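You operate a simulated robot arm through the tools that you are given. There is no shell and no other tool. Be economical: measure what you need, move in short steps, check, and stop when the job is done.

Carry out the task below with a simulated two-armed robot. There is one attempt and no reset: what you move stays moved.

## Task
Unload the trolley: the pouch into the STOCK drawer, the torch on to the bench.
Fine: pass the pouch from one hand to the other on its way; shut the drawer; the box stays. Where these are worked on the way, their far stop is far enough and under half their travel is too little: stock drawer.
Where things are to end (x, y in the base frame): pouch within 0.06 m of [0.64, -0.16]; blue torch within 0.06 m of [0.17, -0.51].
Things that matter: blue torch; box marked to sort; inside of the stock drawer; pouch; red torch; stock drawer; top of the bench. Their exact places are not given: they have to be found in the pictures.

The check looks at the end state, three seconds after you hand in, the way a careful person would. Anything else that was tipped, shoved, dropped, spilled or broken makes it a failure.

## Robot
Two 7-joint arms with two-finger grippers on one trunk, on a base that drives. Base frame: it is fixed to the floor where the robot stands at the start and does not move with it; the origin is under the middle of the robot, x ahead of it, y to its left, z up; the surface under the hand at the start is at about z = 0.8. Lengths are in m, angles in degrees, forces in N, time in s.
The left shoulder is at the start at [0.06, 0.123, 0.945], the right one opposite. With the tool pointing down near the work surface each hand reaches from about 0.36 to 0.8 m from the robot's upright axis, wherever it stands, measured 20 degrees to its own side. Places, roughly: blue torch (5x5x14 cm) [-0.4, -0.9, 0.8]; inside of the stock drawer [0.7, -0.2, 0.6]; red torch (5x5x14 cm) [0.1, -0.9, 0.8]; stock drawer [0.6, -0.1, 0.7]; top of the bench [0.4, -0.3, 0.8]. Payload 1.47 kg a hand.
The tool frame of a hand sits at the grasp point between the pads (the TCP): z along the fingers, y along the line on which they close. The tips reach 0.016 m beyond it. The gripper opens to 0.087 m. The gripper's body begins 0.055 m behind the TCP.
Orientation is that of the tool frame in the base frame, as a unit quaternion [x, y, z, w]. With the fingers straight down and closing along the base's y, the tool's x points along the base's -x, its y along +y and its z along -z.

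## Interface
- The arms move only by the tool step_arm. It takes "left_plan", "right_plan" or both (then of equal length, played together; a hand with none holds still); each is a list of rows, each a list of 7 numbers: the closure, from 0 (fully open) to 1 (shut), then the shift along the tool's x, y, z in m, then the turn, a rotation vector about the tool's x, y, z in degrees. In form: [[jaw, x, y, z, ax, ay, az], ...]. A call has 1 to 8 rows; each row shifts and turns the commanded pose from where the row before left it, along the tool's axes as they then stand. Each row takes 0.2 s and may step no farther than 0.05 m and 8.6 degrees from the row before; otherwise, or with a gripper value out of range, the whole call is refused. Where a pose cannot be reached the arm comes as near as it can. A force on the tool above 40 N (or 10 N above the force at the start of the call, whichever is more), or a blocked arm, ends the call early, and 0.2 s more pass. The fingers move at their own pace (about 0.153 m/s each) and stop on an object; they squeeze with about 28 N. The grip force told is the motor's: it shows also when the fingers shut on nothing. Time passes only in rows, and 0.2 s behind the last, so rows that do not move let the fingers close. The reply holds the time, the measured pose of the TCP, the force on the tool along the base axes, the opening and the grip force, in the units named above and with some noise, with the torque about the TCP (base axes, N m) and any sound that the robot's microphone picked up.
- Cameras (640 x 400 px; columns grow to the right, rows downward): "scene" is now at [0.0625, -0.054, 1.4953]; the picture's right is [-0.71, -0.70, 0.00], its down [-0.56, 0.57, -0.60] and it looks along [0.42, -0.43, -0.80] (base axes); focal length 214 px, centre (320, 200). "left" rides on the left gripper at [0.073, -0.012, -0.09] in its tool frame; the picture's right is [0.16, 0.99, 0.00], its down [-0.72, 0.12, -0.68] and it looks along [-0.67, 0.11, 0.73] (tool axes); focal length 247 px, centre (320, 200). "right" rides on the right gripper at [0.073, 0.012, -0.09] in its tool frame; the picture's right is [-0.16, 0.99, 0.00], its down [-0.72, -0.12, -0.68] and it looks along [-0.67, -0.11, 0.73] (tool axes); focal length 247 px, centre (320, 200).
- capture(camera): a new picture of that camera. The clock stands still meanwhile.
- move_column(by): slides the trunk up (or, below 0, down) by that many m; the arms and the scene camera ride with it, the base frame stays. It gives what a move gives, with no picture.
- roll_base(legs): drives the robot by 1 to 6 legs, each [ahead, left, turn to the left] in m, m and degrees, along the robot's own axes; the way and the turn of a leg run together, so that a leg with both is an arc; at most 1.5 m and 180 degrees a leg. The arms and the cameras ride along, it lands a little off, and it stops where it bumps. It gives what a move gives.
- head_to(pan, tilt): turns the head with the scene camera to pan (to the left, within 120 degrees either way) and tilt (down, from -29 to 69), counted from straight ahead of the robot. It gives what a move gives.
- probe_pixels(camera, pixels): for up to 12 pixels [column, row] of the newest picture of that camera ("zoom" is the newest enlarged one), the place [x, y, z] in the base frame of the surface seen there, good to about 0.003 m. The clock stands still meanwhile.
- close_up(camera, box): a new picture of the part [left, top, right, bottom] of that camera's present view, enlarged. The clock stands still meanwhile.
- job_done(): hands the job in; it is judged then, once.

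Work in short steps. Measure before you move; look again where a grasp or a placing could have gone wrong, and mend it. You have 80 turns and 62 pictures in all, those below and enlarged ones among them. Open the grippers and draw the arms clear of the work before you hand the job in, unless the task says otherwise; then end with one line.

The tools are called after ">>>" as name(argument=value, ...) on one line, values as JSON. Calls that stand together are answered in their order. step_arm: Moves the arms, as the interface text tells. Its arguments: {"type":"object","properties":{"left_plan":{"type":"array"},"right_plan":{"type":"array"}},"required":[]} The other tools are called the same way: move_column (by) slides the trunk up or down; roll_base (legs) drives the base; head_to (pan, tilt) turns the head that bears the scene camera; capture (camera) takes a picture; probe_pixels (camera, pixels) gives the place of the surface under pixels of a picture; close_up (camera, box) takes an enlarged picture of a part of a camera's view; job_done () hands the job in.

At the start:

```text
t: 0.0
left_ee_pos: [0.4996, -0.0826, 1.0581]
left_tool_rot: [-0.001, 1.0, 0.001, 0.001]
left_ft_force: [-0.5, -0.1, -0.5]
left_moment: [-0.03, 0.03, 0.02]
left_width: 0.0868
left_finger_force: 0.0
right_ee_pos: [0.4327, -0.4617, 1.1299]
right_tool_rot: [0.0, 1.0, 0.0, 0.0]
right_ft_force: [-1.0, 0.1, 0.5]
right_moment: [-0.01, 0.03, 0.01]
right_width: 0.0872
right_finger_force: 0.1
trunk travel left (down, up): [-0.1, 0.13]
robot x, y, heading: [0.0013, -0.0018, -0.0]
head pan, tilt: [-45.6, 53.1]
```

scene: 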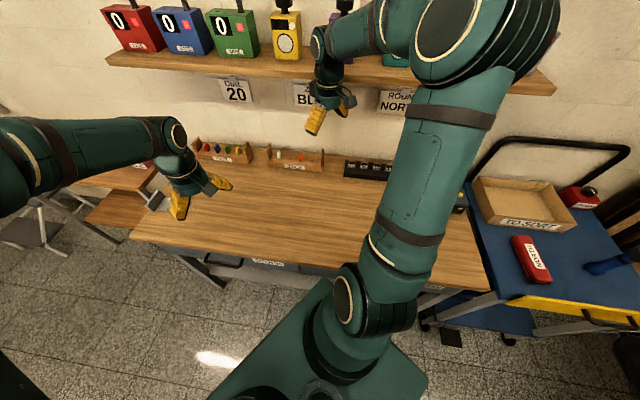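
right: 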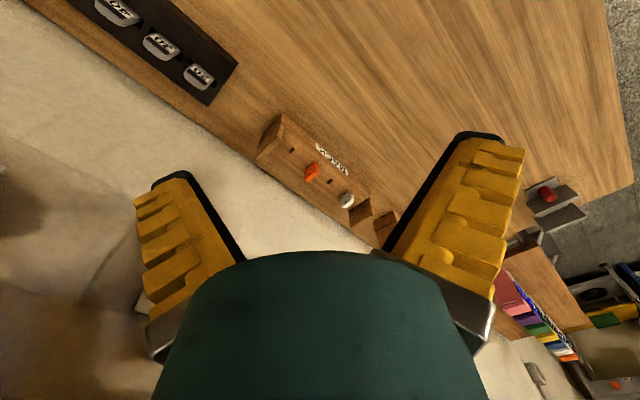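
left: 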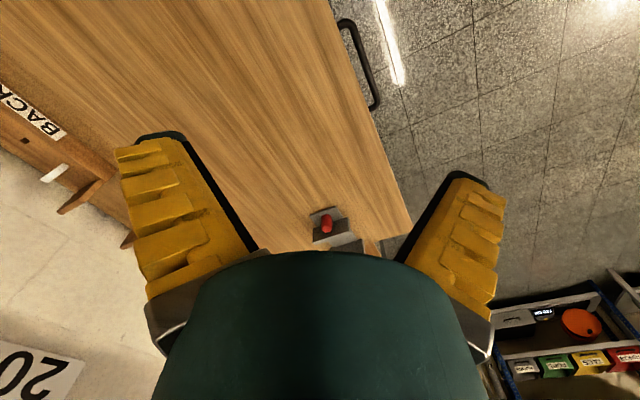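

The trolley is at the right edge of the scene picture (around 560,240) and the bench lies ahead. I turn the head toward the trolley to see everything on it.

>>> head_to(pan=-95, tilt=40)

>>> capture(camera="scene")

```text
t: 1.2
left_ee_pos: [0.4981, -0.0818, 1.0586]
left_tool_rot: [0.0, 1.0, 0.0, -0.001]
left_ft_force: [-0.2, -0.1, -0.3]
left_moment: [0.0, 0.02, 0.03]
left_width: 0.0869
left_finger_force: 0.0
right_ee_pos: [0.4328, -0.461, 1.129]
right_tool_rot: [-0.001, 1.0, 0.0, 0.0]
right_ft_force: [0.3, -0.4, -0.1]
right_moment: [0.01, -0.01, -0.02]
right_width: 0.0871
right_finger_force: 0.0
trunk travel left (down, up): [-0.1, 0.13]
robot x, y, heading: [0.0042, -0.0021, -0.0]
head pan, tilt: [-95.0, 40.0]
```

```text
58 pictures are left
```

scene: 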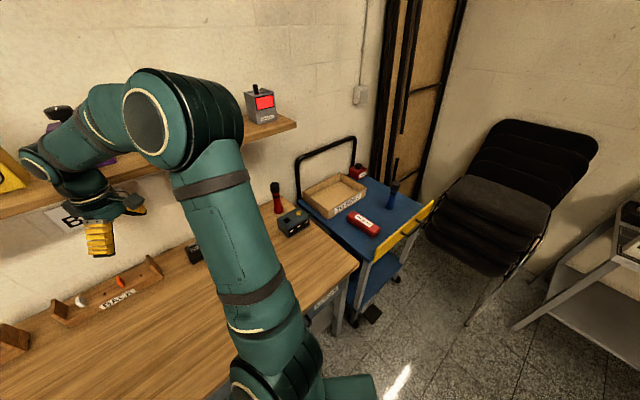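

The trolley shows box (335,195), red pouch or case (363,223), blue torch (393,195), red thing (357,170); on the bench a red torch (277,200). I enlarge and probe.

>>> close_up(camera="scene", box=[240, 130, 448, 260])

>>> probe_pixels(camera="scene", pixels=[[363, 223], [348, 215], [378, 231], [393, 190], [390, 206], [277, 200], [335, 195], [420, 225], [357, 172], [345, 262], [293, 222], [340, 295]])

```text
3.08 times, centred on (344, 195) of scene
```

zoom: 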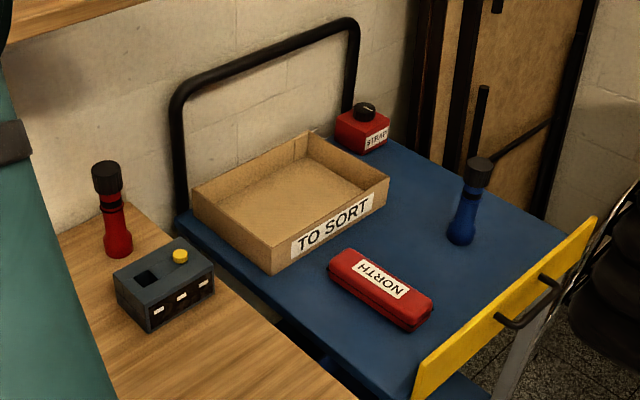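

```text
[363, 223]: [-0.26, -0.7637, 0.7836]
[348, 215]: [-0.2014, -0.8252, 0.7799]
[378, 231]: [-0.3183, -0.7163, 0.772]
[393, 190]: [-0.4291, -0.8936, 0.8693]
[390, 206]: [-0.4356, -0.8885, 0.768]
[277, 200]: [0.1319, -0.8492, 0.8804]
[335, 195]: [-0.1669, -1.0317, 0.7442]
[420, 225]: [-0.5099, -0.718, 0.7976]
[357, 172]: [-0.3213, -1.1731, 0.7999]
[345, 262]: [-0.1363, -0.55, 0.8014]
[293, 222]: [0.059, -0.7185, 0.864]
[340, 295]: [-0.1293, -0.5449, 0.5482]
```

Now the bench, its front, drawers, and labels: I look ahead-left.

>>> head_to(pan=-20, tilt=55)

>>> capture(camera="scene")

```text
t: 2.6
left_ee_pos: [0.4982, -0.0817, 1.0582]
left_tool_rot: [0.0, 1.0, 0.001, 0.0]
left_ft_force: [1.0, -1.5, 1.2]
left_moment: [-0.02, -0.01, 0.03]
left_width: 0.0869
left_finger_force: 0.1
right_ee_pos: [0.4319, -0.4607, 1.1301]
right_tool_rot: [0.001, 1.0, 0.0, -0.001]
right_ft_force: [0.7, 0.0, -0.2]
right_moment: [0.0, 0.0, -0.04]
right_width: 0.0869
right_finger_force: 0.0
trunk travel left (down, up): [-0.1, 0.13]
robot x, y, heading: [-0.0018, -0.0013, 0.2]
head pan, tilt: [-20.0, 55.0]
```

```text
56 pictures are left
```

scene: 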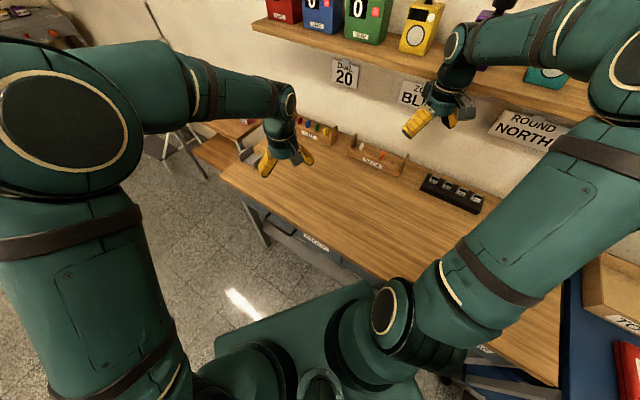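

The bench front edge runs from (222,180) to (555,385), with a handle at (280,222) and label (316,242). I probe those and zoom on the labels.

>>> probe_pixels(camera="scene", pixels=[[224, 180], [300, 228], [380, 277], [553, 382], [283, 224], [316, 243], [300, 237], [262, 217], [323, 138], [400, 170], [470, 230], [322, 255]])

>>> close_up(camera="scene", box=[210, 160, 402, 280])

```text
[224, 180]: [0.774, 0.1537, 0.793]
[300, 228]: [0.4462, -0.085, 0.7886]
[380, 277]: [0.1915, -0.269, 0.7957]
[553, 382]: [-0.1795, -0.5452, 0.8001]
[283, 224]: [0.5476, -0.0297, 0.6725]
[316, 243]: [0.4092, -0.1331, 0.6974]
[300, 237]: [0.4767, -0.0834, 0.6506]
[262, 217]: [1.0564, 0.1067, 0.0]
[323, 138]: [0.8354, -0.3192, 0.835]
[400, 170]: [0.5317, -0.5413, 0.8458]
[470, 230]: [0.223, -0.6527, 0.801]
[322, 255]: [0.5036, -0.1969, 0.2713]
```

```text
3.33 times, centred on (306, 220) of scene
```

zoom: 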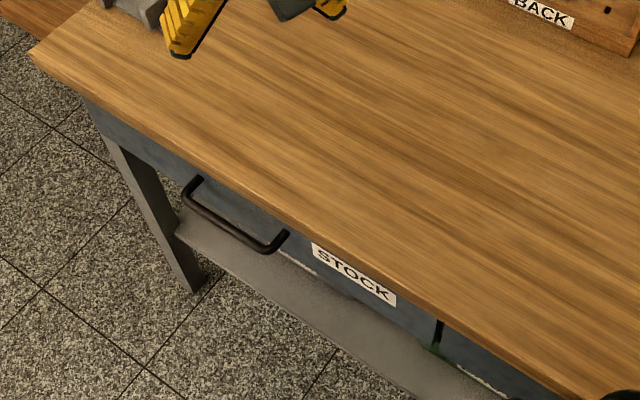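

The STOCK drawer is the left one; its handle also shows in the left wrist camera. I take a fresh left picture and survey behind and left for driving room.

>>> capture(camera="left")

>>> probe_pixels(camera="left", pixels=[[343, 24], [352, 40], [360, 60], [366, 80], [374, 103], [345, 30], [357, 62], [340, 60], [368, 106], [320, 20]])

>>> head_to(pan=-120, tilt=45)

>>> capture(camera="scene")

```text
54 pictures are left
```

left: 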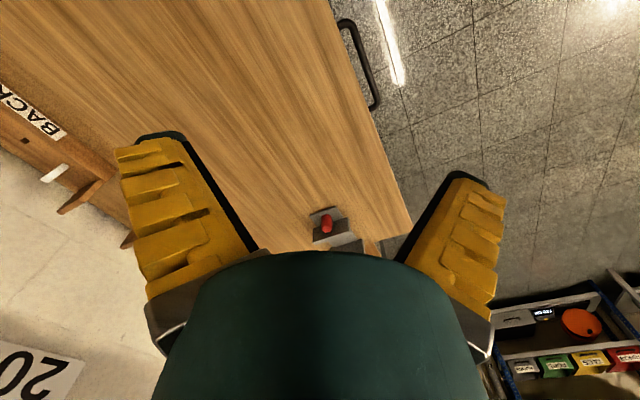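

```text
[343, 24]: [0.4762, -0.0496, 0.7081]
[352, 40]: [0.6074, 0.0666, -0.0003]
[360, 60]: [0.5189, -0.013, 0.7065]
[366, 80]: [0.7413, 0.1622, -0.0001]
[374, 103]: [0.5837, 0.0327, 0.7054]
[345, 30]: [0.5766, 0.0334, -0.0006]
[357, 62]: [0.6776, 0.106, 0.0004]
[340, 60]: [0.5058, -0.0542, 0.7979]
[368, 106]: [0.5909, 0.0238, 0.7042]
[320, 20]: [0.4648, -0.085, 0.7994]
```

```text
t: 4.4
left_ee_pos: [0.4992, -0.0815, 1.0576]
left_tool_rot: [0.0, 1.0, 0.0, 0.0]
left_ft_force: [-0.3, 0.5, -0.5]
left_moment: [-0.01, 0.01, 0.03]
left_width: 0.087
left_finger_force: 0.0
right_ee_pos: [0.4316, -0.4621, 1.1305]
right_tool_rot: [0.0, 1.0, 0.0, 0.0]
right_ft_force: [0.7, 0.0, -1.5]
right_moment: [-0.02, 0.04, 0.02]
right_width: 0.0871
right_finger_force: 0.2
trunk travel left (down, up): [-0.1, 0.13]
robot x, y, heading: [0.0017, 0.0004, -0.1]
head pan, tilt: [-120.0, 45.0]
```

```text
53 pictures are left
```

scene: 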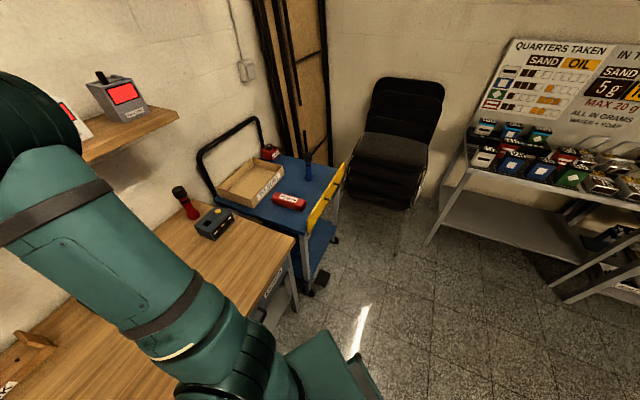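

Handle bar spans (0.476,-0.050) to (0.584,0.033) at z≈0.705. Now I probe trolley outline, floor and chair in this view.

>>> probe_pixels(camera="scene", pixels=[[309, 226], [344, 168], [302, 230], [276, 198], [303, 207], [308, 176], [230, 200], [292, 240], [322, 280], [395, 215], [330, 240], [262, 206]])

>>> close_up(camera="scene", box=[190, 110, 382, 230])

```text
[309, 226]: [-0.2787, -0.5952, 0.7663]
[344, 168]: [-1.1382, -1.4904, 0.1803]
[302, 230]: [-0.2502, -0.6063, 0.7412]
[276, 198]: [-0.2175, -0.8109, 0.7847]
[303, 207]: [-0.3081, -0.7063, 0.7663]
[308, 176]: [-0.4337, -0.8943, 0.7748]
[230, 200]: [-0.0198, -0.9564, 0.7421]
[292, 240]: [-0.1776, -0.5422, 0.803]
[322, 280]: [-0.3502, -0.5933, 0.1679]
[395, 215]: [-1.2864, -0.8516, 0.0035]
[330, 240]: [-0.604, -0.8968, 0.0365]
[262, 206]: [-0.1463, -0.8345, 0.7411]
```

```text
3.33 times, centred on (286, 170) of scene
```

zoom: 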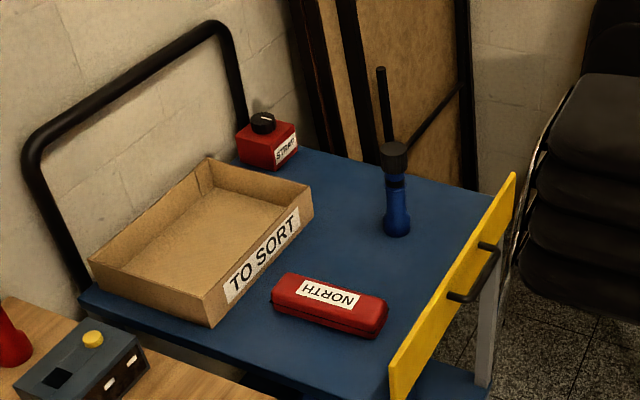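

I probe pouch, torch and yellow panel in the enlarged picture.

>>> probe_pixels(camera="zoom", pixels=[[396, 385], [450, 290], [505, 195], [395, 155], [397, 190], [398, 230], [280, 285], [378, 315], [330, 292], [290, 310], [372, 330], [486, 260]])

```text
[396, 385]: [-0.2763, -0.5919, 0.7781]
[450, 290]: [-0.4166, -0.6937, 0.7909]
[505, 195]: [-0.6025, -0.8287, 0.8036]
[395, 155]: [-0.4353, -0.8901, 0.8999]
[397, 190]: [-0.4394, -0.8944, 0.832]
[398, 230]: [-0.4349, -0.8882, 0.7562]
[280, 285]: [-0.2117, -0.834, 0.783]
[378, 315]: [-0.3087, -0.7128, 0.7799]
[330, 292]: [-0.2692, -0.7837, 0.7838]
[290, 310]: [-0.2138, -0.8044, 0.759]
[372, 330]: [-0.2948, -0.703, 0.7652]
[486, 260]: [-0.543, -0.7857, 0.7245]
```

The trolley is in line with the bench, pouch about 4 cm high at (-0.26,-0.77), torch near (-0.44,-0.90). First I open the drawer with the left hand: move it out in front of the bench edge, then yaw by 36° to line up with the handle.

>>> step_arm(left_plan=[[0, 0.0115, 0.0352, 0.0263, 0, 0, 0], [0, 0.0115, 0.0352, 0.0263, 0, 0, 0], [0, 0.0115, 0.0352, 0.0263, 0, 0, 0], [0, 0.0115, 0.0352, 0.0263, 0, 0, 0], [0, 0.0115, 0.0352, 0.0263, 0, 0, 0], [0, 0.0115, 0.0352, 0.0263, 0, 0, 0]])

>>> step_arm(left_plan=[[0, 0, 0, 0, 0, 0, -7.24], [0, 0, 0, 0, 0, 0, -7.24], [0, 0, 0, 0, 0, 0, -7.24], [0, 0, 0, 0, 0, 0, -7.24], [0, 0, 0, 0, 0, 0, -7.24]])

>>> step_arm(left_plan=[[0, 0, 0, 0, 8.2, 0, 0], [0, 0, 0, 0, 8.2, 0, 0], [0, 0, 0, 0, 8.2, 0, 0], [0, 0, 0, 0, 8.2, 0, 0], [0, 0, 0, 0, 8.2, 0, 0], [0, 0, 0, 0, 8.2, 0, 0], [0, 0, 0, 0, 8.2, 0, 0], [0, 0, 0, 0, 8.2, 0, 0]])

>>> head_to(pan=-10, tilt=55)

>>> capture(camera="scene")

>>> capture(camera="left")

```text
t: 5.8
left_ee_pos: [0.4295, 0.1306, 0.9003]
left_tool_rot: [0.0, 1.0, 0.001, 0.0]
left_ft_force: [0.2, 0.6, 0.7]
left_moment: [-0.01, 0.02, 0.0]
left_width: 0.087
left_finger_force: 0.1
right_ee_pos: [0.432, -0.462, 1.1306]
right_tool_rot: [0.001, 1.0, 0.0, 0.0]
right_ft_force: [0.0, 0.4, 0.7]
right_moment: [-0.06, 0.04, 0.0]
right_width: 0.0871
right_finger_force: 0.0
trunk travel left (down, up): [-0.1, 0.13]
robot x, y, heading: [0.0008, -0.0043, 0.1]
head pan, tilt: [-120.0, 45.0]
```

```text
t: 7.0
left_ee_pos: [0.43, 0.1296, 0.9007]
left_tool_rot: [-0.311, 0.95, 0.0, 0.001]
left_ft_force: [-0.6, 0.0, -0.3]
left_moment: [-0.03, -0.03, 0.02]
left_width: 0.0869
left_finger_force: 0.0
right_ee_pos: [0.4315, -0.4609, 1.1299]
right_tool_rot: [0.001, 1.0, 0.0, 0.0]
right_ft_force: [1.0, -0.7, -0.6]
right_moment: [0.0, 0.02, 0.0]
right_width: 0.0869
right_finger_force: 0.1
trunk travel left (down, up): [-0.1, 0.13]
robot x, y, heading: [0.0008, 0.002, 0.1]
head pan, tilt: [-120.0, 45.0]
```

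```text
t: 8.8
left_ee_pos: [0.4283, 0.1286, 0.9013]
left_tool_rot: [-0.26, 0.798, -0.516, 0.17]
left_ft_force: [-0.1, 0.6, -0.1]
left_moment: [-0.01, 0.01, 0.0]
left_width: 0.0872
left_finger_force: 0.1
right_ee_pos: [0.4331, -0.4602, 1.1309]
right_tool_rot: [0.0, 1.0, 0.0, 0.0]
right_ft_force: [-0.2, -1.1, -0.3]
right_moment: [0.0, 0.02, 0.01]
right_width: 0.0871
right_finger_force: 0.2
trunk travel left (down, up): [-0.1, 0.13]
robot x, y, heading: [0.0026, 0.0005, -0.2]
head pan, tilt: [-120.0, 45.0]
```

```text
t: 10.7
left_ee_pos: [0.4286, 0.1293, 0.9009]
left_tool_rot: [-0.261, 0.8, -0.514, 0.168]
left_ft_force: [-1.3, 0.4, -0.3]
left_moment: [-0.03, 0.0, 0.0]
left_width: 0.0869
left_finger_force: 0.0
right_ee_pos: [0.4322, -0.4612, 1.1296]
right_tool_rot: [0.0, 1.0, 0.0, 0.0]
right_ft_force: [0.6, -0.1, 0.4]
right_moment: [-0.01, 0.02, -0.04]
right_width: 0.0871
right_finger_force: 0.1
trunk travel left (down, up): [-0.1, 0.13]
robot x, y, heading: [-0.0009, 0.005, -0.3]
head pan, tilt: [-10.0, 55.0]
```

```text
51 pictures are left
```

scene: 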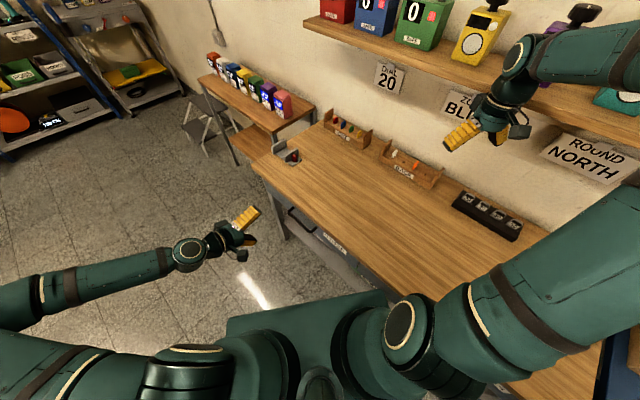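

```text
50 pictures are left
```

left: 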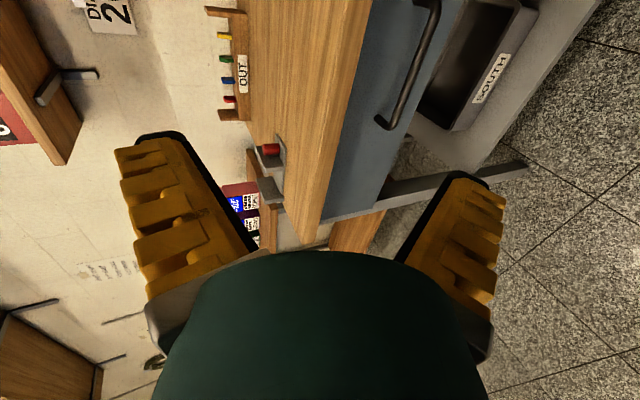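

The handle shows clearly in the left picture from (380,122) to (437,2). I probe the bar, drawer face and bench edge.

>>> probe_pixels(camera="left", pixels=[[391, 126], [400, 105], [410, 80], [420, 55], [432, 18], [360, 130], [345, 100], [332, 100], [378, 120], [300, 200], [330, 210], [395, 160]])

```text
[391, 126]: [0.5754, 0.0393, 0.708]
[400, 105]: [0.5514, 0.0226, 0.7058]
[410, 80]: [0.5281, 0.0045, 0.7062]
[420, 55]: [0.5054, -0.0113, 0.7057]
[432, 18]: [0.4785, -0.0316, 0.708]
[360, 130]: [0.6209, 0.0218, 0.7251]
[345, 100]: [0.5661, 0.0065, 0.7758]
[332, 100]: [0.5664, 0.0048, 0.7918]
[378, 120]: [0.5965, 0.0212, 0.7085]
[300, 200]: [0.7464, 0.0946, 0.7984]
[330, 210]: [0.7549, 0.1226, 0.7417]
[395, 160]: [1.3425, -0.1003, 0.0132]
```

Bar centre ≈ (0.527,-0.002,0.702), drawer face about 3.5 cm behind. I go to 12 cm ahead of it along the approach, half close, then advance most of the way.

>>> step_arm(left_plan=[[0.5, -0.0005, 0.0285, 0.028, 0, 0, 0], [0.5, -0.0005, 0.0285, 0.028, 0, 0, 0], [0.5, -0.0005, 0.0285, 0.028, 0, 0, 0], [0.5, -0.0005, 0.0285, 0.028, 0, 0, 0], [0.5, 0, 0, 0.035, 0, 0, 0], [0.5, 0, 0, 0.035, 0, 0, 0]])

>>> capture(camera="left")

```text
t: 12.1
left_ee_pos: [0.5024, 0.0331, 0.7205]
left_tool_rot: [-0.261, 0.799, -0.515, 0.168]
left_ft_force: [0.3, 0.6, -0.9]
left_moment: [0.01, -0.02, 0.0]
left_width: 0.0492
left_finger_force: 3.5
right_ee_pos: [0.4328, -0.4613, 1.1294]
right_tool_rot: [0.0, 1.0, 0.0, 0.0]
right_ft_force: [0.0, 0.3, -0.4]
right_moment: [-0.01, -0.02, 0.02]
right_width: 0.087
right_finger_force: 0.1
trunk travel left (down, up): [-0.1, 0.13]
robot x, y, heading: [0.001, 0.0008, 0.1]
head pan, tilt: [-10.0, 55.0]
```

```text
49 pictures are left
```

left: 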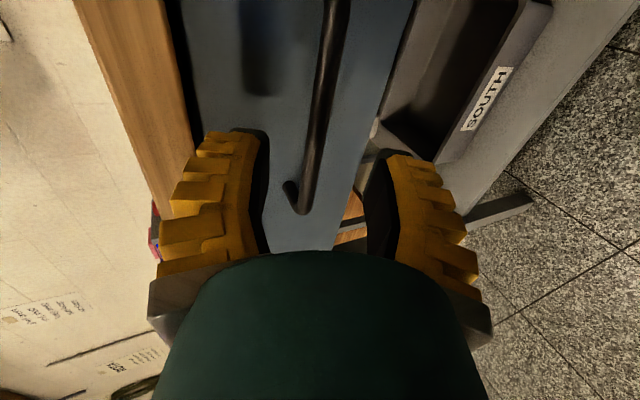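

The bar lies between the fingers; 4.2 cm to go. I advance and close on it.

>>> step_arm(left_plan=[[0.5, 0, 0, 0.021, 0, 0, 0], [0.5, 0, 0, 0.021, 0, 0, 0], [1, 0, 0, 0, 0, 0, 0], [1, 0, 0, 0, 0, 0, 0]])

```text
t: 13.1
left_ee_pos: [0.5255, 0.0034, 0.7054]
left_tool_rot: [-0.26, 0.799, -0.515, 0.17]
left_ft_force: [0.6, 3.2, 14.0]
left_moment: [-0.23, 0.09, -0.26]
left_width: 0.0059
left_finger_force: 30.2
right_ee_pos: [0.4318, -0.4598, 1.1308]
right_tool_rot: [0.0, 1.0, 0.0, 0.0]
right_ft_force: [-0.8, -0.6, -0.2]
right_moment: [-0.03, -0.03, 0.01]
right_width: 0.087
right_finger_force: 0.1
trunk travel left (down, up): [-0.1, 0.13]
robot x, y, heading: [0.0014, 0.0006, -0.1]
head pan, tilt: [-10.0, 55.0]
```

Width 0.0059 with 30 N grip suggests something thin is held. I pull out 6 cm along the outward normal and check.

>>> step_arm(left_plan=[[1, 0, 0.0083, -0.0182, 0, 0, 0], [1, 0, 0.0083, -0.0182, 0, 0, 0], [1, 0, 0.0083, -0.0182, 0, 0, 0]])

>>> capture(camera="left")

```text
t: 13.9
left_ee_pos: [0.4889, 0.0542, 0.7057]
left_tool_rot: [-0.262, 0.797, -0.517, 0.169]
left_ft_force: [4.7, 4.4, 25.7]
left_moment: [-0.16, -0.06, 0.22]
left_width: 0.0072
left_finger_force: 30.2
right_ee_pos: [0.4312, -0.4604, 1.1317]
right_tool_rot: [0.001, 1.0, 0.0, 0.0]
right_ft_force: [0.4, 0.5, -0.3]
right_moment: [-0.02, 0.01, -0.02]
right_width: 0.0871
right_finger_force: 0.1
trunk travel left (down, up): [-0.1, 0.13]
robot x, y, heading: [-0.001, -0.0039, 0.2]
head pan, tilt: [-10.0, 55.0]
```

```text
48 pictures are left
```

left: 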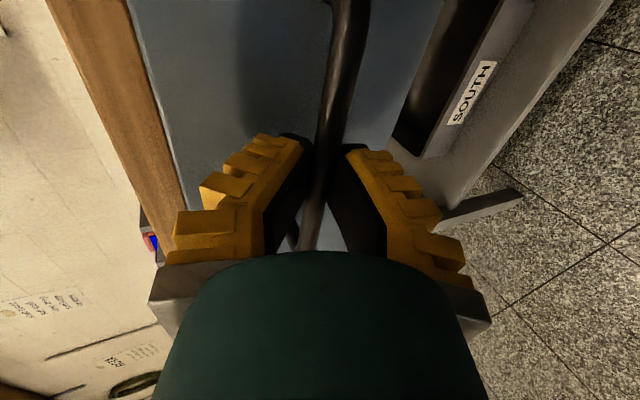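

The drawer is following (face has moved off the bench edge), with an upward force of 26 N on the tool. I ease up a few mm and pull on.

>>> step_arm(left_plan=[[1, 0, -0.0036, -0.0017, 0, 0, 0], [1, 0, 0.0103, -0.0228, 0, 0, 0], [1, 0, 0.0103, -0.0228, 0, 0, 0], [1, 0, 0.0103, -0.0228, 0, 0, 0], [1, 0, 0.0103, -0.0228, 0, 0, 0]])

```text
t: 15.1
left_ee_pos: [0.429, 0.1361, 0.7072]
left_tool_rot: [-0.262, 0.799, -0.514, 0.168]
left_ft_force: [2.9, 4.3, -9.2]
left_moment: [0.25, -0.13, 0.64]
left_width: 0.0062
left_finger_force: 29.9
right_ee_pos: [0.4321, -0.46, 1.1297]
right_tool_rot: [0.0, 1.0, 0.0, -0.001]
right_ft_force: [0.1, -0.1, 0.7]
right_moment: [0.01, -0.01, 0.01]
right_width: 0.087
right_finger_force: 0.0
trunk travel left (down, up): [-0.1, 0.13]
robot x, y, heading: [0.0021, -0.0014, -0.1]
head pan, tilt: [-10.0, 55.0]
```

0.164 m out so far with little resistance. I keep pulling toward the stop.

>>> step_arm(left_plan=[[1, 0, 0.0083, -0.0182, 0, 0, 0], [1, 0, 0.0083, -0.0182, 0, 0, 0], [1, 0, 0.0083, -0.0182, 0, 0, 0], [1, 0, 0.0083, -0.0182, 0, 0, 0], [1, 0, 0.0083, -0.0182, 0, 0, 0]])

>>> capture(camera="scene")

```text
t: 16.3
left_ee_pos: [0.3708, 0.2161, 0.707]
left_tool_rot: [-0.262, 0.799, -0.514, 0.169]
left_ft_force: [7.8, 6.0, -11.2]
left_moment: [0.23, -0.17, 0.47]
left_width: 0.0059
left_finger_force: 29.8
right_ee_pos: [0.4341, -0.4593, 1.1296]
right_tool_rot: [0.001, 1.0, 0.0, 0.0]
right_ft_force: [0.3, -0.4, 0.0]
right_moment: [0.0, 0.03, 0.01]
right_width: 0.087
right_finger_force: 0.1
trunk travel left (down, up): [-0.1, 0.13]
robot x, y, heading: [0.0062, 0.0032, 0.2]
head pan, tilt: [-10.0, 55.0]
```

```text
47 pictures are left
```

scene: 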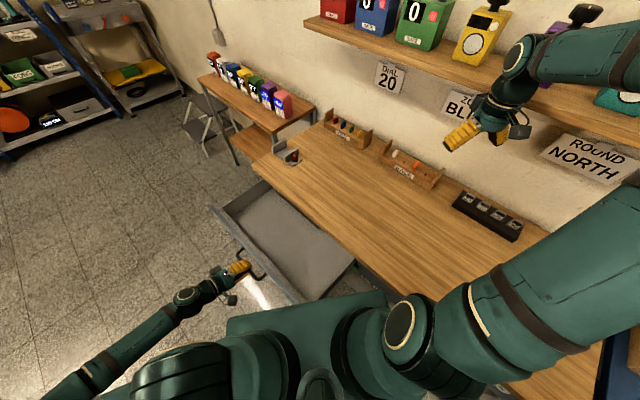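

The drawer is open about 0.26 m, empty inside. I try a few more cm to find the stop.

>>> step_arm(left_plan=[[1, 0, 0.0062, -0.0137, 0, 0, 0], [1, 0, 0.0062, -0.0137, 0, 0, 0], [1, 0, 0.0062, -0.0137, 0, 0, 0]])

>>> probe_pixels(camera="scene", pixels=[[214, 208], [302, 300], [355, 262], [258, 185], [280, 240], [300, 262], [265, 255], [230, 325], [340, 290]])

```text
t: 17.1
left_ee_pos: [0.3432, 0.2506, 0.7068]
left_tool_rot: [-0.261, 0.799, -0.516, 0.169]
left_ft_force: [9.9, 7.4, -10.2]
left_moment: [0.16, -0.05, 0.27]
left_width: 0.0061
left_finger_force: 29.5
right_ee_pos: [0.4346, -0.4595, 1.1291]
right_tool_rot: [0.0, 1.0, -0.001, 0.0]
right_ft_force: [-0.7, 0.4, 1.0]
right_moment: [-0.01, -0.01, -0.02]
right_width: 0.087
right_finger_force: 0.1
trunk travel left (down, up): [-0.1, 0.13]
robot x, y, heading: [-0.0006, -0.0001, 0.3]
head pan, tilt: [-10.0, 55.0]
```

```text
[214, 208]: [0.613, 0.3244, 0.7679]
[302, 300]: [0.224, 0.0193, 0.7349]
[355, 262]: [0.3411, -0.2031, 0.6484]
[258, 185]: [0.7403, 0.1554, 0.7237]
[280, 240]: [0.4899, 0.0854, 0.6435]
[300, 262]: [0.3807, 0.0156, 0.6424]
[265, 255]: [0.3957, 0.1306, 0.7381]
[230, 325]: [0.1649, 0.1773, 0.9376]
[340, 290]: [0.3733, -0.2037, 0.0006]
```

Open 0.30 m, corner of the drawer is now near the trunk, so that's enough. I release, back off and raise the left hand.

>>> step_arm(left_plan=[[0.5, 0, 0, 0, 0, 0, 0], [0.5, 0, 0, 0, 0, 0, 0], [0.5, 0, 0, -0.03, 0, 0, 0], [0.5, 0, 0, -0.03, 0, 0, 0], [0.5, 0, -0.0364, -0.0165, 0, 0, 0], [0.5, 0, -0.0364, -0.0165, 0, 0, 0], [0.5, 0, -0.0364, -0.0165, 0, 0, 0], [0.5, 0, -0.0364, -0.0165, 0, 0, 0]])

>>> step_arm(left_plan=[[0, 0, -0.0364, -0.0165, -8.2, 0, 0], [0, 0, 0, -0.0, -8.2, 0, 0], [0, 0, 0, 0, -8.2, 0, 0], [0, 0, 0, 0, -8.2, 0, 0], [0, 0, 0, 0, -8.2, 0, 0], [0, 0, 0, 0, -8.2, 0, 0], [0, 0, 0, 0, -8.2, 0, 0], [0, 0, 0, 0, -8.2, 0, 0]])

>>> capture(camera="scene")

```text
t: 18.9
left_ee_pos: [0.3109, 0.2935, 0.8933]
left_tool_rot: [-0.26, 0.8, -0.514, 0.168]
left_ft_force: [-0.2, -0.4, 0.6]
left_moment: [0.01, 0.01, -0.03]
left_width: 0.0487
left_finger_force: 3.9
right_ee_pos: [0.4316, -0.4621, 1.1305]
right_tool_rot: [0.0, 1.0, 0.001, 0.0]
right_ft_force: [-0.3, 0.2, 0.5]
right_moment: [0.02, -0.01, 0.0]
right_width: 0.087
right_finger_force: 0.0
trunk travel left (down, up): [-0.1, 0.13]
robot x, y, heading: [0.0016, 0.0005, 0.1]
head pan, tilt: [-10.0, 55.0]
```

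```text
t: 20.7
left_ee_pos: [0.3125, 0.294, 0.9321]
left_tool_rot: [-0.311, 0.95, 0.002, -0.001]
left_ft_force: [1.3, -1.6, 0.8]
left_moment: [0.07, 0.03, -0.01]
left_width: 0.0869
left_finger_force: 0.0
right_ee_pos: [0.4341, -0.4643, 1.1278]
right_tool_rot: [0.0, 1.0, 0.001, -0.001]
right_ft_force: [0.3, -0.8, 0.6]
right_moment: [0.03, 0.02, 0.0]
right_width: 0.087
right_finger_force: 0.0
trunk travel left (down, up): [-0.1, 0.13]
robot x, y, heading: [0.0019, 0.0015, 0.1]
head pan, tilt: [-10.0, 55.0]
```

```text
46 pictures are left
```

scene: 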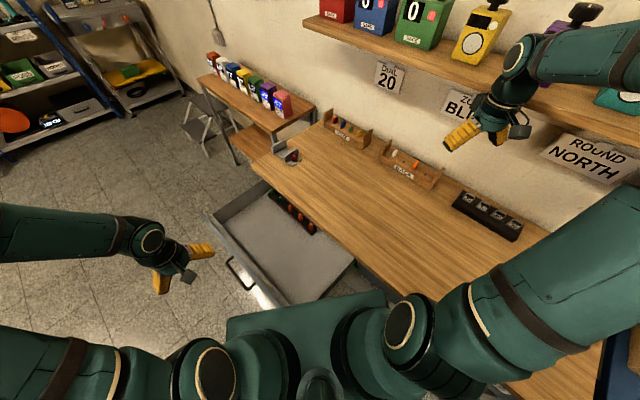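

The drawer is open with a tool tray at its back (295,210). I drive back out, turn to face the trolley, and look.

>>> roll_base(legs=[[-0.5, 0, 0], [0, 0, -54], [0.14, -0.2, 0]])

>>> head_to(pan=-10, tilt=50)

>>> capture(camera="scene")

```text
t: 28.0
left_ee_pos: [-0.1616, -0.3106, 0.9324]
left_tool_rot: [0.157, 0.988, 0.0, 0.0]
left_ft_force: [0.3, -0.4, 0.6]
left_moment: [0.04, 0.02, 0.01]
left_width: 0.087
left_finger_force: 0.1
right_ee_pos: [-0.7043, -0.8515, 1.1295]
right_tool_rot: [0.456, 0.89, 0.001, 0.0]
right_ft_force: [-0.3, -0.7, -0.7]
right_moment: [-0.02, -0.02, -0.02]
right_width: 0.087
right_finger_force: 0.0
trunk travel left (down, up): [-0.1, 0.13]
robot x, y, heading: [-0.5782, -0.2307, -53.9]
head pan, tilt: [-10.0, 55.0]
```

```text
t: 28.7
left_ee_pos: [-0.1604, -0.3102, 0.9327]
left_tool_rot: [0.158, 0.987, 0.0, 0.001]
left_ft_force: [0.6, 0.4, 0.0]
left_moment: [0.02, 0.02, 0.04]
left_width: 0.0869
left_finger_force: 0.2
right_ee_pos: [-0.703, -0.8494, 1.1301]
right_tool_rot: [0.457, 0.89, 0.0, -0.001]
right_ft_force: [-0.5, -0.4, 0.8]
right_moment: [-0.01, -0.03, 0.0]
right_width: 0.0872
right_finger_force: 0.1
trunk travel left (down, up): [-0.1, 0.13]
robot x, y, heading: [-0.584, -0.2265, -54.3]
head pan, tilt: [-10.0, 50.0]
```

```text
45 pictures are left
```

scene: 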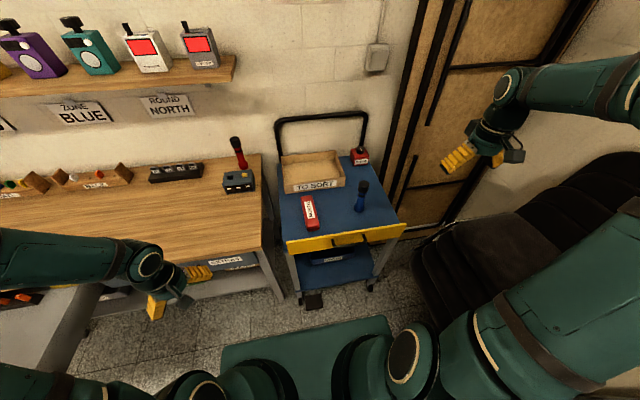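

Good view: pouch at (310,213), torch (361,197). I enlarge and probe both.

>>> close_up(camera="scene", box=[272, 140, 400, 220])

```text
5.00 times, centred on (336, 180) of scene
```

zoom: 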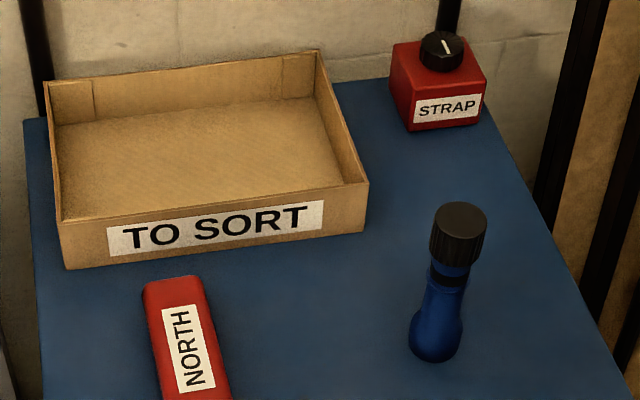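

I probe pouch edges and torch cap and base here, and the pouch's near end in the scene picture.

>>> probe_pixels(camera="zoom", pixels=[[146, 290], [200, 282], [170, 290], [155, 350], [208, 340], [461, 212], [440, 245], [480, 250], [412, 345], [458, 350], [436, 358], [300, 300]])

>>> probe_pixels(camera="scene", pixels=[[307, 227], [316, 226], [312, 231], [311, 222], [300, 240], [320, 192], [310, 238]])

```text
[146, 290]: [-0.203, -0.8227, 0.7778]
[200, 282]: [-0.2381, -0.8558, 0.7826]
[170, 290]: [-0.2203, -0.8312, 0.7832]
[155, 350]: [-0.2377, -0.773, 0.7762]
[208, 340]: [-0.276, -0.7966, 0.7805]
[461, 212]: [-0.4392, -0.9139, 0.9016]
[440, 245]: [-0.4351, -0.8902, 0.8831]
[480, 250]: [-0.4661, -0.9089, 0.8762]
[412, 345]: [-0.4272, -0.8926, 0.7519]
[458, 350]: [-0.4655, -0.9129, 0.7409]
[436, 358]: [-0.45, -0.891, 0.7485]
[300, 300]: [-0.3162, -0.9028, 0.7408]
```

```text
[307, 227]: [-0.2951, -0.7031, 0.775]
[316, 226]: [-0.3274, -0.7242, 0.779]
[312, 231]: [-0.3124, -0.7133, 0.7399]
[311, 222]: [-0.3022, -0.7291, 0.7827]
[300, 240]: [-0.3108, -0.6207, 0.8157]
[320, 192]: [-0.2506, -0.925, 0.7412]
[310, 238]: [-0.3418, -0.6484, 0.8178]
```

Pouch: centre ≈(-0.263,-0.778), 5 cm wide, 16 cm long along the trolley's depth, top z 0.783. I bring the right hand over its near half (u 0.672, n 0.442), still high.

>>> step_arm(right_plan=[[0, -0.0172, 0.0398, 0.013, 0, 0, 0], [0, -0.0172, 0.0398, 0.013, 0, 0, 0], [0, -0.0172, 0.0398, 0.013, 0, 0, 0], [0, -0.0172, 0.0398, 0.013, 0, 0, 0], [0, -0.0172, 0.0398, 0.013, 0, 0, 0], [0, -0.0172, 0.0398, 0.013, 0, 0, 0], [0, -0.0172, 0.0398, 0.013, 0, 0, 0], [0, -0.0172, 0.0398, 0.013, 0, 0, 0]])

>>> step_arm(right_plan=[[0, -0.0172, 0.0398, 0.013, 0, 0, 0], [0, -0.0172, 0.0398, 0.013, 0, 0, 0], [0, 0, 0, 0.045, 0, 0, 0], [0, 0, 0, 0.045, 0, 0, 0], [0, 0, 0, 0.02, 0, 0, 0]])

>>> capture(camera="right")

```text
t: 30.5
left_ee_pos: [-0.1613, -0.3096, 0.9316]
left_tool_rot: [0.157, 0.988, 0.001, 0.0]
left_ft_force: [0.6, -0.1, -0.5]
left_moment: [0.03, 0.01, -0.04]
left_width: 0.087
left_finger_force: 0.1
right_ee_pos: [-0.3656, -0.7761, 1.0254]
right_tool_rot: [0.457, 0.89, 0.001, 0.0]
right_ft_force: [-0.5, 0.5, 0.1]
right_moment: [-0.01, 0.0, 0.0]
right_width: 0.0872
right_finger_force: 0.0
trunk travel left (down, up): [-0.1, 0.13]
robot x, y, heading: [-0.5796, -0.227, -54.5]
head pan, tilt: [-10.0, 50.0]
```

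```text
t: 31.7
left_ee_pos: [-0.162, -0.3108, 0.9321]
left_tool_rot: [0.158, 0.987, 0.0, 0.0]
left_ft_force: [0.2, 0.0, 0.0]
left_moment: [-0.02, 0.0, 0.02]
left_width: 0.0868
left_finger_force: 0.2
right_ee_pos: [-0.2802, -0.7572, 0.8893]
right_tool_rot: [0.457, 0.89, 0.0, 0.0]
right_ft_force: [0.9, 0.2, 0.9]
right_moment: [-0.01, -0.01, -0.01]
right_width: 0.0871
right_finger_force: 0.1
trunk travel left (down, up): [-0.1, 0.13]
robot x, y, heading: [-0.5825, -0.2277, -54.1]
head pan, tilt: [-10.0, 50.0]
```

```text
43 pictures are left
```

right: 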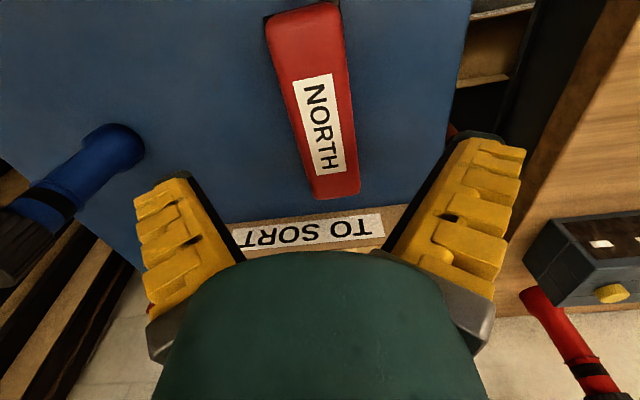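

The hand is centred over the pouch (u .674, n .446). I go down 12.4 cm and close.

>>> step_arm(right_plan=[[0, 0, 0, 0.04, 0, 0, 0], [0, 0, 0, 0.04, 0, 0, 0], [0, 0, 0, 0.03, 0, 0, 0], [0, 0, 0, 0.014, 0, 0, 0], [1, 0, 0, 0, 0, 0, 0], [1, 0, 0, 0, 0, 0, 0]])

```text
t: 33.1
left_ee_pos: [-0.1612, -0.3095, 0.9322]
left_tool_rot: [0.158, 0.987, 0.0, -0.001]
left_ft_force: [0.3, -0.9, 0.1]
left_moment: [0.0, -0.02, -0.03]
left_width: 0.0868
left_finger_force: 0.0
right_ee_pos: [-0.2814, -0.7573, 0.7656]
right_tool_rot: [0.457, 0.889, -0.001, 0.0]
right_ft_force: [0.1, -0.2, 0.2]
right_moment: [-0.05, 0.01, -0.01]
right_width: 0.0565
right_finger_force: 27.8
trunk travel left (down, up): [-0.1, 0.13]
robot x, y, heading: [-0.5847, -0.2289, -54.3]
head pan, tilt: [-10.0, 50.0]
```

The pouch is held (width 0.0565). I lift it straight up and check by picture.

>>> step_arm(right_plan=[[1, 0, 0, -0.047, 0, 0, 0], [1, 0, 0, -0.047, 0, 0, 0], [1, 0, 0, -0.047, 0, 0, 0], [1, 0, 0, -0.047, 0, 0, 0], [1, 0, 0, -0.047, 0, 0, 0], [1, 0, 0, -0.03, 0, 0, 0]], left_plan=[[0, 0, 0, 0, 0, 0, 8.4], [0, 0, 0, 0, 0, 0, 8.4], [0, 0, 0, 0, 0, 0, 8.4], [0, 0, 0, 0, 0, 0, 8.4], [0, 0, 0, 0, 0, 0, 8.4], [0, 0, 0, 0, 0, 0, 8.4]])

>>> capture(camera="scene")

```text
t: 34.5
left_ee_pos: [-0.1613, -0.3099, 0.9331]
left_tool_rot: [0.563, 0.826, 0.0, 0.0]
left_ft_force: [-0.3, 0.5, 0.2]
left_moment: [-0.01, -0.02, -0.01]
left_width: 0.0871
left_finger_force: 0.1
right_ee_pos: [-0.2805, -0.7573, 1.0299]
right_tool_rot: [0.456, 0.89, 0.0, 0.0]
right_ft_force: [0.6, -1.9, -2.6]
right_moment: [0.04, 0.04, 0.01]
right_width: 0.0565
right_finger_force: 28.2
trunk travel left (down, up): [-0.1, 0.13]
robot x, y, heading: [-0.5792, -0.2285, -54.4]
head pan, tilt: [-10.0, 50.0]
```

```text
42 pictures are left
```

scene: 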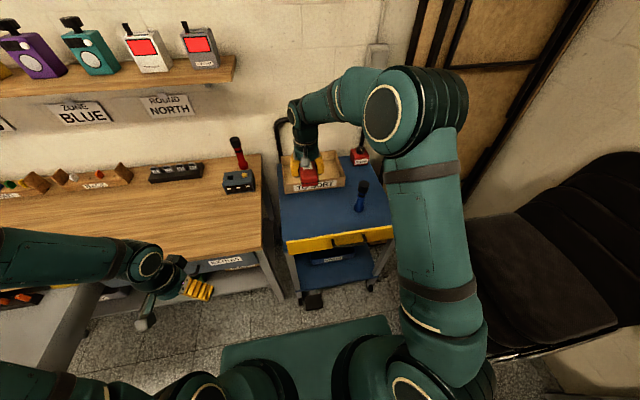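

Pouch is up. I turn both hands: right so the pouch's free end swings left, left so its camera faces outward.

>>> step_arm(right_plan=[[1, 0, 0, 0, 0, 0, -8.2], [1, 0, 0, 0, 0, 0, -8.2], [1, 0, 0, 0, 0, 0, -8.2], [1, 0, 0, 0, 0, 0, -8.2], [1, 0, 0, 0, 0, 0, -8.2], [1, 0, 0, 0, 0, 0, -8.2], [1, 0, 0, 0, 0, 0, -8.2], [1, 0, 0, 0, 0, 0, -8.2]], left_plan=[[0, 0, 0, -0.01, 0, 0, 8.4], [0, 0, 0, -0.01, 0, 0, 8.4], [0, 0, 0, -0.01, 0, 0, 8.4], [0, 0, 0, -0.01, 0, 0, 8.4], [0, 0, 0, -0.01, 0, 0, 8.4], [0, 0, 0, -0.01, 0, 0, 8.4], [0, 0, 0, -0.01, 0, 0, 8.4], [0, 0, 0, -0.01, 0, 0, 8.4]])

>>> step_arm(right_plan=[[1, 0, 0, 0, 0, 0, -8.2], [1, 0, 0, 0, 0, 0, -8.2], [1, 0, 0, 0, 0, 0, -8.0]], left_plan=[[0, 0, 0, -0.01, 0, 0, 8.4], [0, 0, 0, -0.01, 0, 0, 0], [0, 0, 0, -0.01, 0, 0, 0]])

>>> capture(camera="scene")

```text
t: 36.3
left_ee_pos: [-0.1614, -0.3098, 1.0119]
left_tool_rot: [0.927, 0.376, 0.0, 0.0]
left_ft_force: [-0.2, 0.0, 0.2]
left_moment: [-0.03, 0.01, -0.02]
left_width: 0.087
left_finger_force: 0.0
right_ee_pos: [-0.2806, -0.7568, 1.0314]
right_tool_rot: [-0.1, 0.995, -0.001, 0.001]
right_ft_force: [-0.5, -0.6, -2.5]
right_moment: [-0.03, 0.07, 0.05]
right_width: 0.0564
right_finger_force: 28.0
trunk travel left (down, up): [-0.1, 0.13]
robot x, y, heading: [-0.5851, -0.2285, -54.3]
head pan, tilt: [-10.0, 50.0]
```

```text
t: 37.1
left_ee_pos: [-0.1617, -0.3109, 1.0432]
left_tool_rot: [0.951, 0.309, -0.001, 0.0]
left_ft_force: [0.3, -0.5, -0.4]
left_moment: [0.02, -0.01, 0.0]
left_width: 0.0868
left_finger_force: 0.0
right_ee_pos: [-0.2815, -0.7567, 1.0317]
right_tool_rot: [-0.308, 0.951, 0.0, 0.0]
right_ft_force: [0.5, -1.1, -1.8]
right_moment: [-0.02, 0.08, 0.02]
right_width: 0.0566
right_finger_force: 27.7
trunk travel left (down, up): [-0.1, 0.13]
robot x, y, heading: [-0.5832, -0.2286, -54.3]
head pan, tilt: [-10.0, 50.0]
```

```text
41 pictures are left
```

scene: 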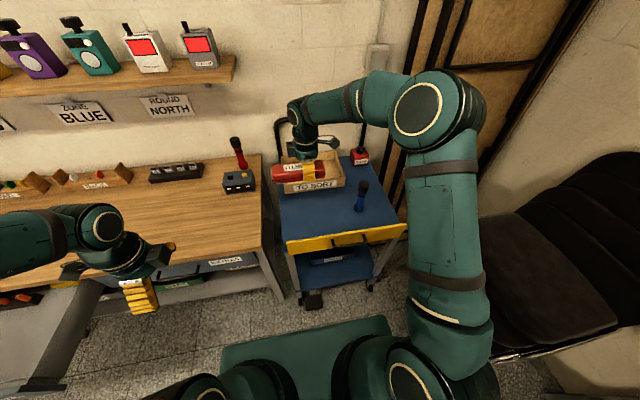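

Both orientations are as wanted; the pouch now points left. I pull the right hand back 8 cm and bring the left hand up beside it, then tilt the left by 30°.

>>> step_arm(right_plan=[[1, 0.006, 0.016, 0, 0, 0, 0], [1, 0.006, 0.016, 0, 0, 0, 0], [1, 0.006, 0.016, 0, 0, 0, 0], [1, 0.006, 0.016, 0, 0, 0, 0], [1, 0.006, 0.016, 0, 0, 0, 0], [1, 0, 0, 0, 0, 0, 0], [1, 0, 0, 0, 0, 0, 0]], left_plan=[[0, -0.0343, 0.03, -0.013, 0, 0, 0], [0, -0.0343, 0.03, -0.013, 0, 0, 0], [0, -0.0343, 0.03, -0.013, 0, 0, 0], [0, -0.0343, 0.03, -0.013, 0, 0, 0], [0, -0.0343, 0.03, -0.013, 0, 0, 0], [0, -0.0343, 0.03, -0.013, 0, 0, 0], [0, -0.0343, 0.03, -0.013, 0, 0, 0]])

>>> step_arm(left_plan=[[0, 0, 0, 0, 0, -7.5, 0], [0, 0, 0, 0, 0, -7.5, 0], [0, 0, 0, 0, 0, -7.5, 0], [0, 0, 0, 0, 0, -7.5, 0]])

>>> capture(camera="left")

>>> capture(camera="scene")

```text
t: 38.7
left_ee_pos: [-0.2322, -0.6221, 1.1317]
left_tool_rot: [0.951, 0.309, 0.0, -0.002]
left_ft_force: [0.0, -0.3, -0.2]
left_moment: [0.02, 0.0, 0.02]
left_width: 0.0867
left_finger_force: 0.1
right_ee_pos: [-0.3531, -0.71, 1.031]
right_tool_rot: [-0.307, 0.952, 0.0, 0.0]
right_ft_force: [-0.5, -0.6, -2.4]
right_moment: [-0.05, 0.05, 0.0]
right_width: 0.0564
right_finger_force: 28.2
trunk travel left (down, up): [-0.1, 0.13]
robot x, y, heading: [-0.5859, -0.227, -54.3]
head pan, tilt: [-10.0, 50.0]
```

```text
t: 39.7
left_ee_pos: [-0.2323, -0.6213, 1.1339]
left_tool_rot: [0.919, 0.298, -0.247, 0.08]
left_ft_force: [0.7, 0.2, -0.5]
left_moment: [0.01, 0.0, 0.0]
left_width: 0.0868
left_finger_force: 0.1
right_ee_pos: [-0.3505, -0.7097, 1.0319]
right_tool_rot: [-0.306, 0.952, 0.0, 0.001]
right_ft_force: [-0.8, 0.0, -2.3]
right_moment: [-0.03, 0.03, 0.02]
right_width: 0.0563
right_finger_force: 27.7
trunk travel left (down, up): [-0.1, 0.13]
robot x, y, heading: [-0.5832, -0.2275, -54.3]
head pan, tilt: [-10.0, 50.0]
```

```text
40 pictures are left
```

left: 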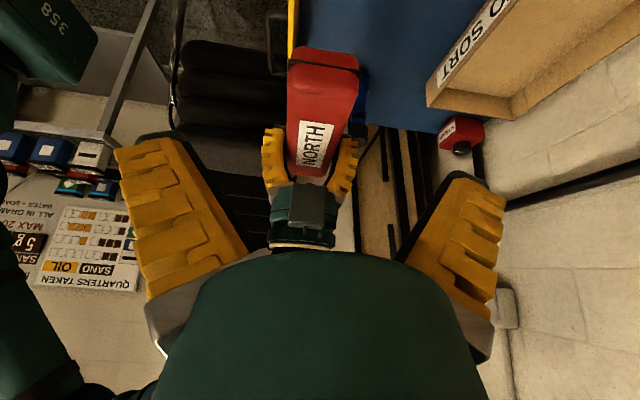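

```text
39 pictures are left
```

scene: 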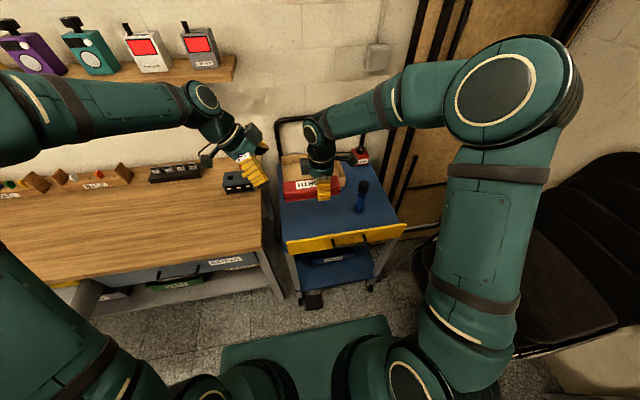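

Left TCP is lined up with the pouch's free end (col 322, pouch between the fingers). I advance 12 cm along the tool and look before closing.

>>> step_arm(left_plan=[[0, 0, 0, 0.04, 0, 0, 0], [0, 0, 0, 0.04, 0, 0, 0], [0, 0, 0.0012, 0.04, 0, 0, 0]])

>>> capture(camera="left")

>>> close_up(camera="scene", box=[224, 110, 416, 230])

```text
t: 40.5
left_ee_pos: [-0.28, -0.6586, 1.0287]
left_tool_rot: [0.919, 0.299, -0.246, 0.079]
left_ft_force: [-0.2, 0.5, 0.7]
left_moment: [0.01, 0.02, -0.03]
left_width: 0.0871
left_finger_force: 0.0
right_ee_pos: [-0.3514, -0.7113, 1.0314]
right_tool_rot: [-0.307, 0.952, 0.0, 0.0]
right_ft_force: [0.0, 0.0, -2.0]
right_moment: [-0.02, 0.03, 0.0]
right_width: 0.0564
right_finger_force: 28.1
trunk travel left (down, up): [-0.1, 0.13]
robot x, y, heading: [-0.5834, -0.2314, -54.2]
head pan, tilt: [-10.0, 50.0]
```

```text
38 pictures are left
```

left: 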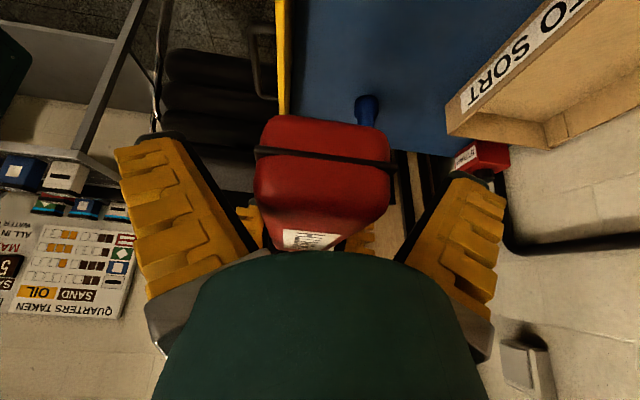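

```text
3.33 times, centred on (320, 170) of scene
```

zoom: 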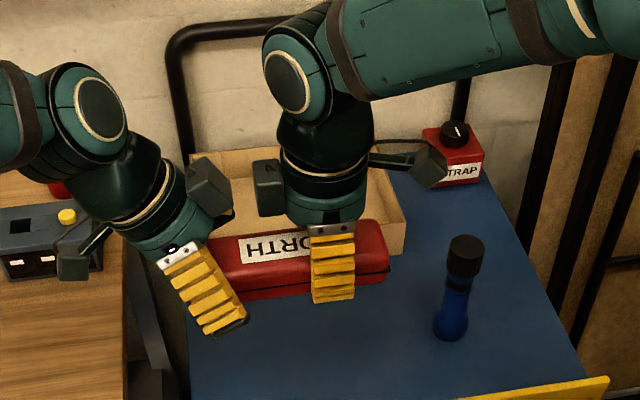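

The pouch end sits between the left fingers, hands about 2 cm apart. I shift 7 mm more onto the pouch and close the left hand.

>>> step_arm(left_plan=[[0, -0.006, 0, 0.0035, 0, 0, 0], [1, 0, 0, 0, 0, 0, 0], [1, 0, 0, 0, 0, 0, 0], [1, 0, 0, 0, 0, 0, 0]])

```text
t: 41.5
left_ee_pos: [-0.2863, -0.661, 1.0274]
left_tool_rot: [0.919, 0.298, -0.247, 0.079]
left_ft_force: [-2.1, -2.6, -2.2]
left_moment: [0.04, -0.14, -0.04]
left_width: 0.0597
left_finger_force: 27.5
right_ee_pos: [-0.3517, -0.7102, 1.0319]
right_tool_rot: [-0.307, 0.952, 0.0, 0.0]
right_ft_force: [0.9, 2.7, 1.9]
right_moment: [0.05, -0.11, 0.09]
right_width: 0.0567
right_finger_force: 27.8
trunk travel left (down, up): [-0.1, 0.13]
robot x, y, heading: [-0.5806, -0.2277, -54.6]
head pan, tilt: [-10.0, 50.0]
```

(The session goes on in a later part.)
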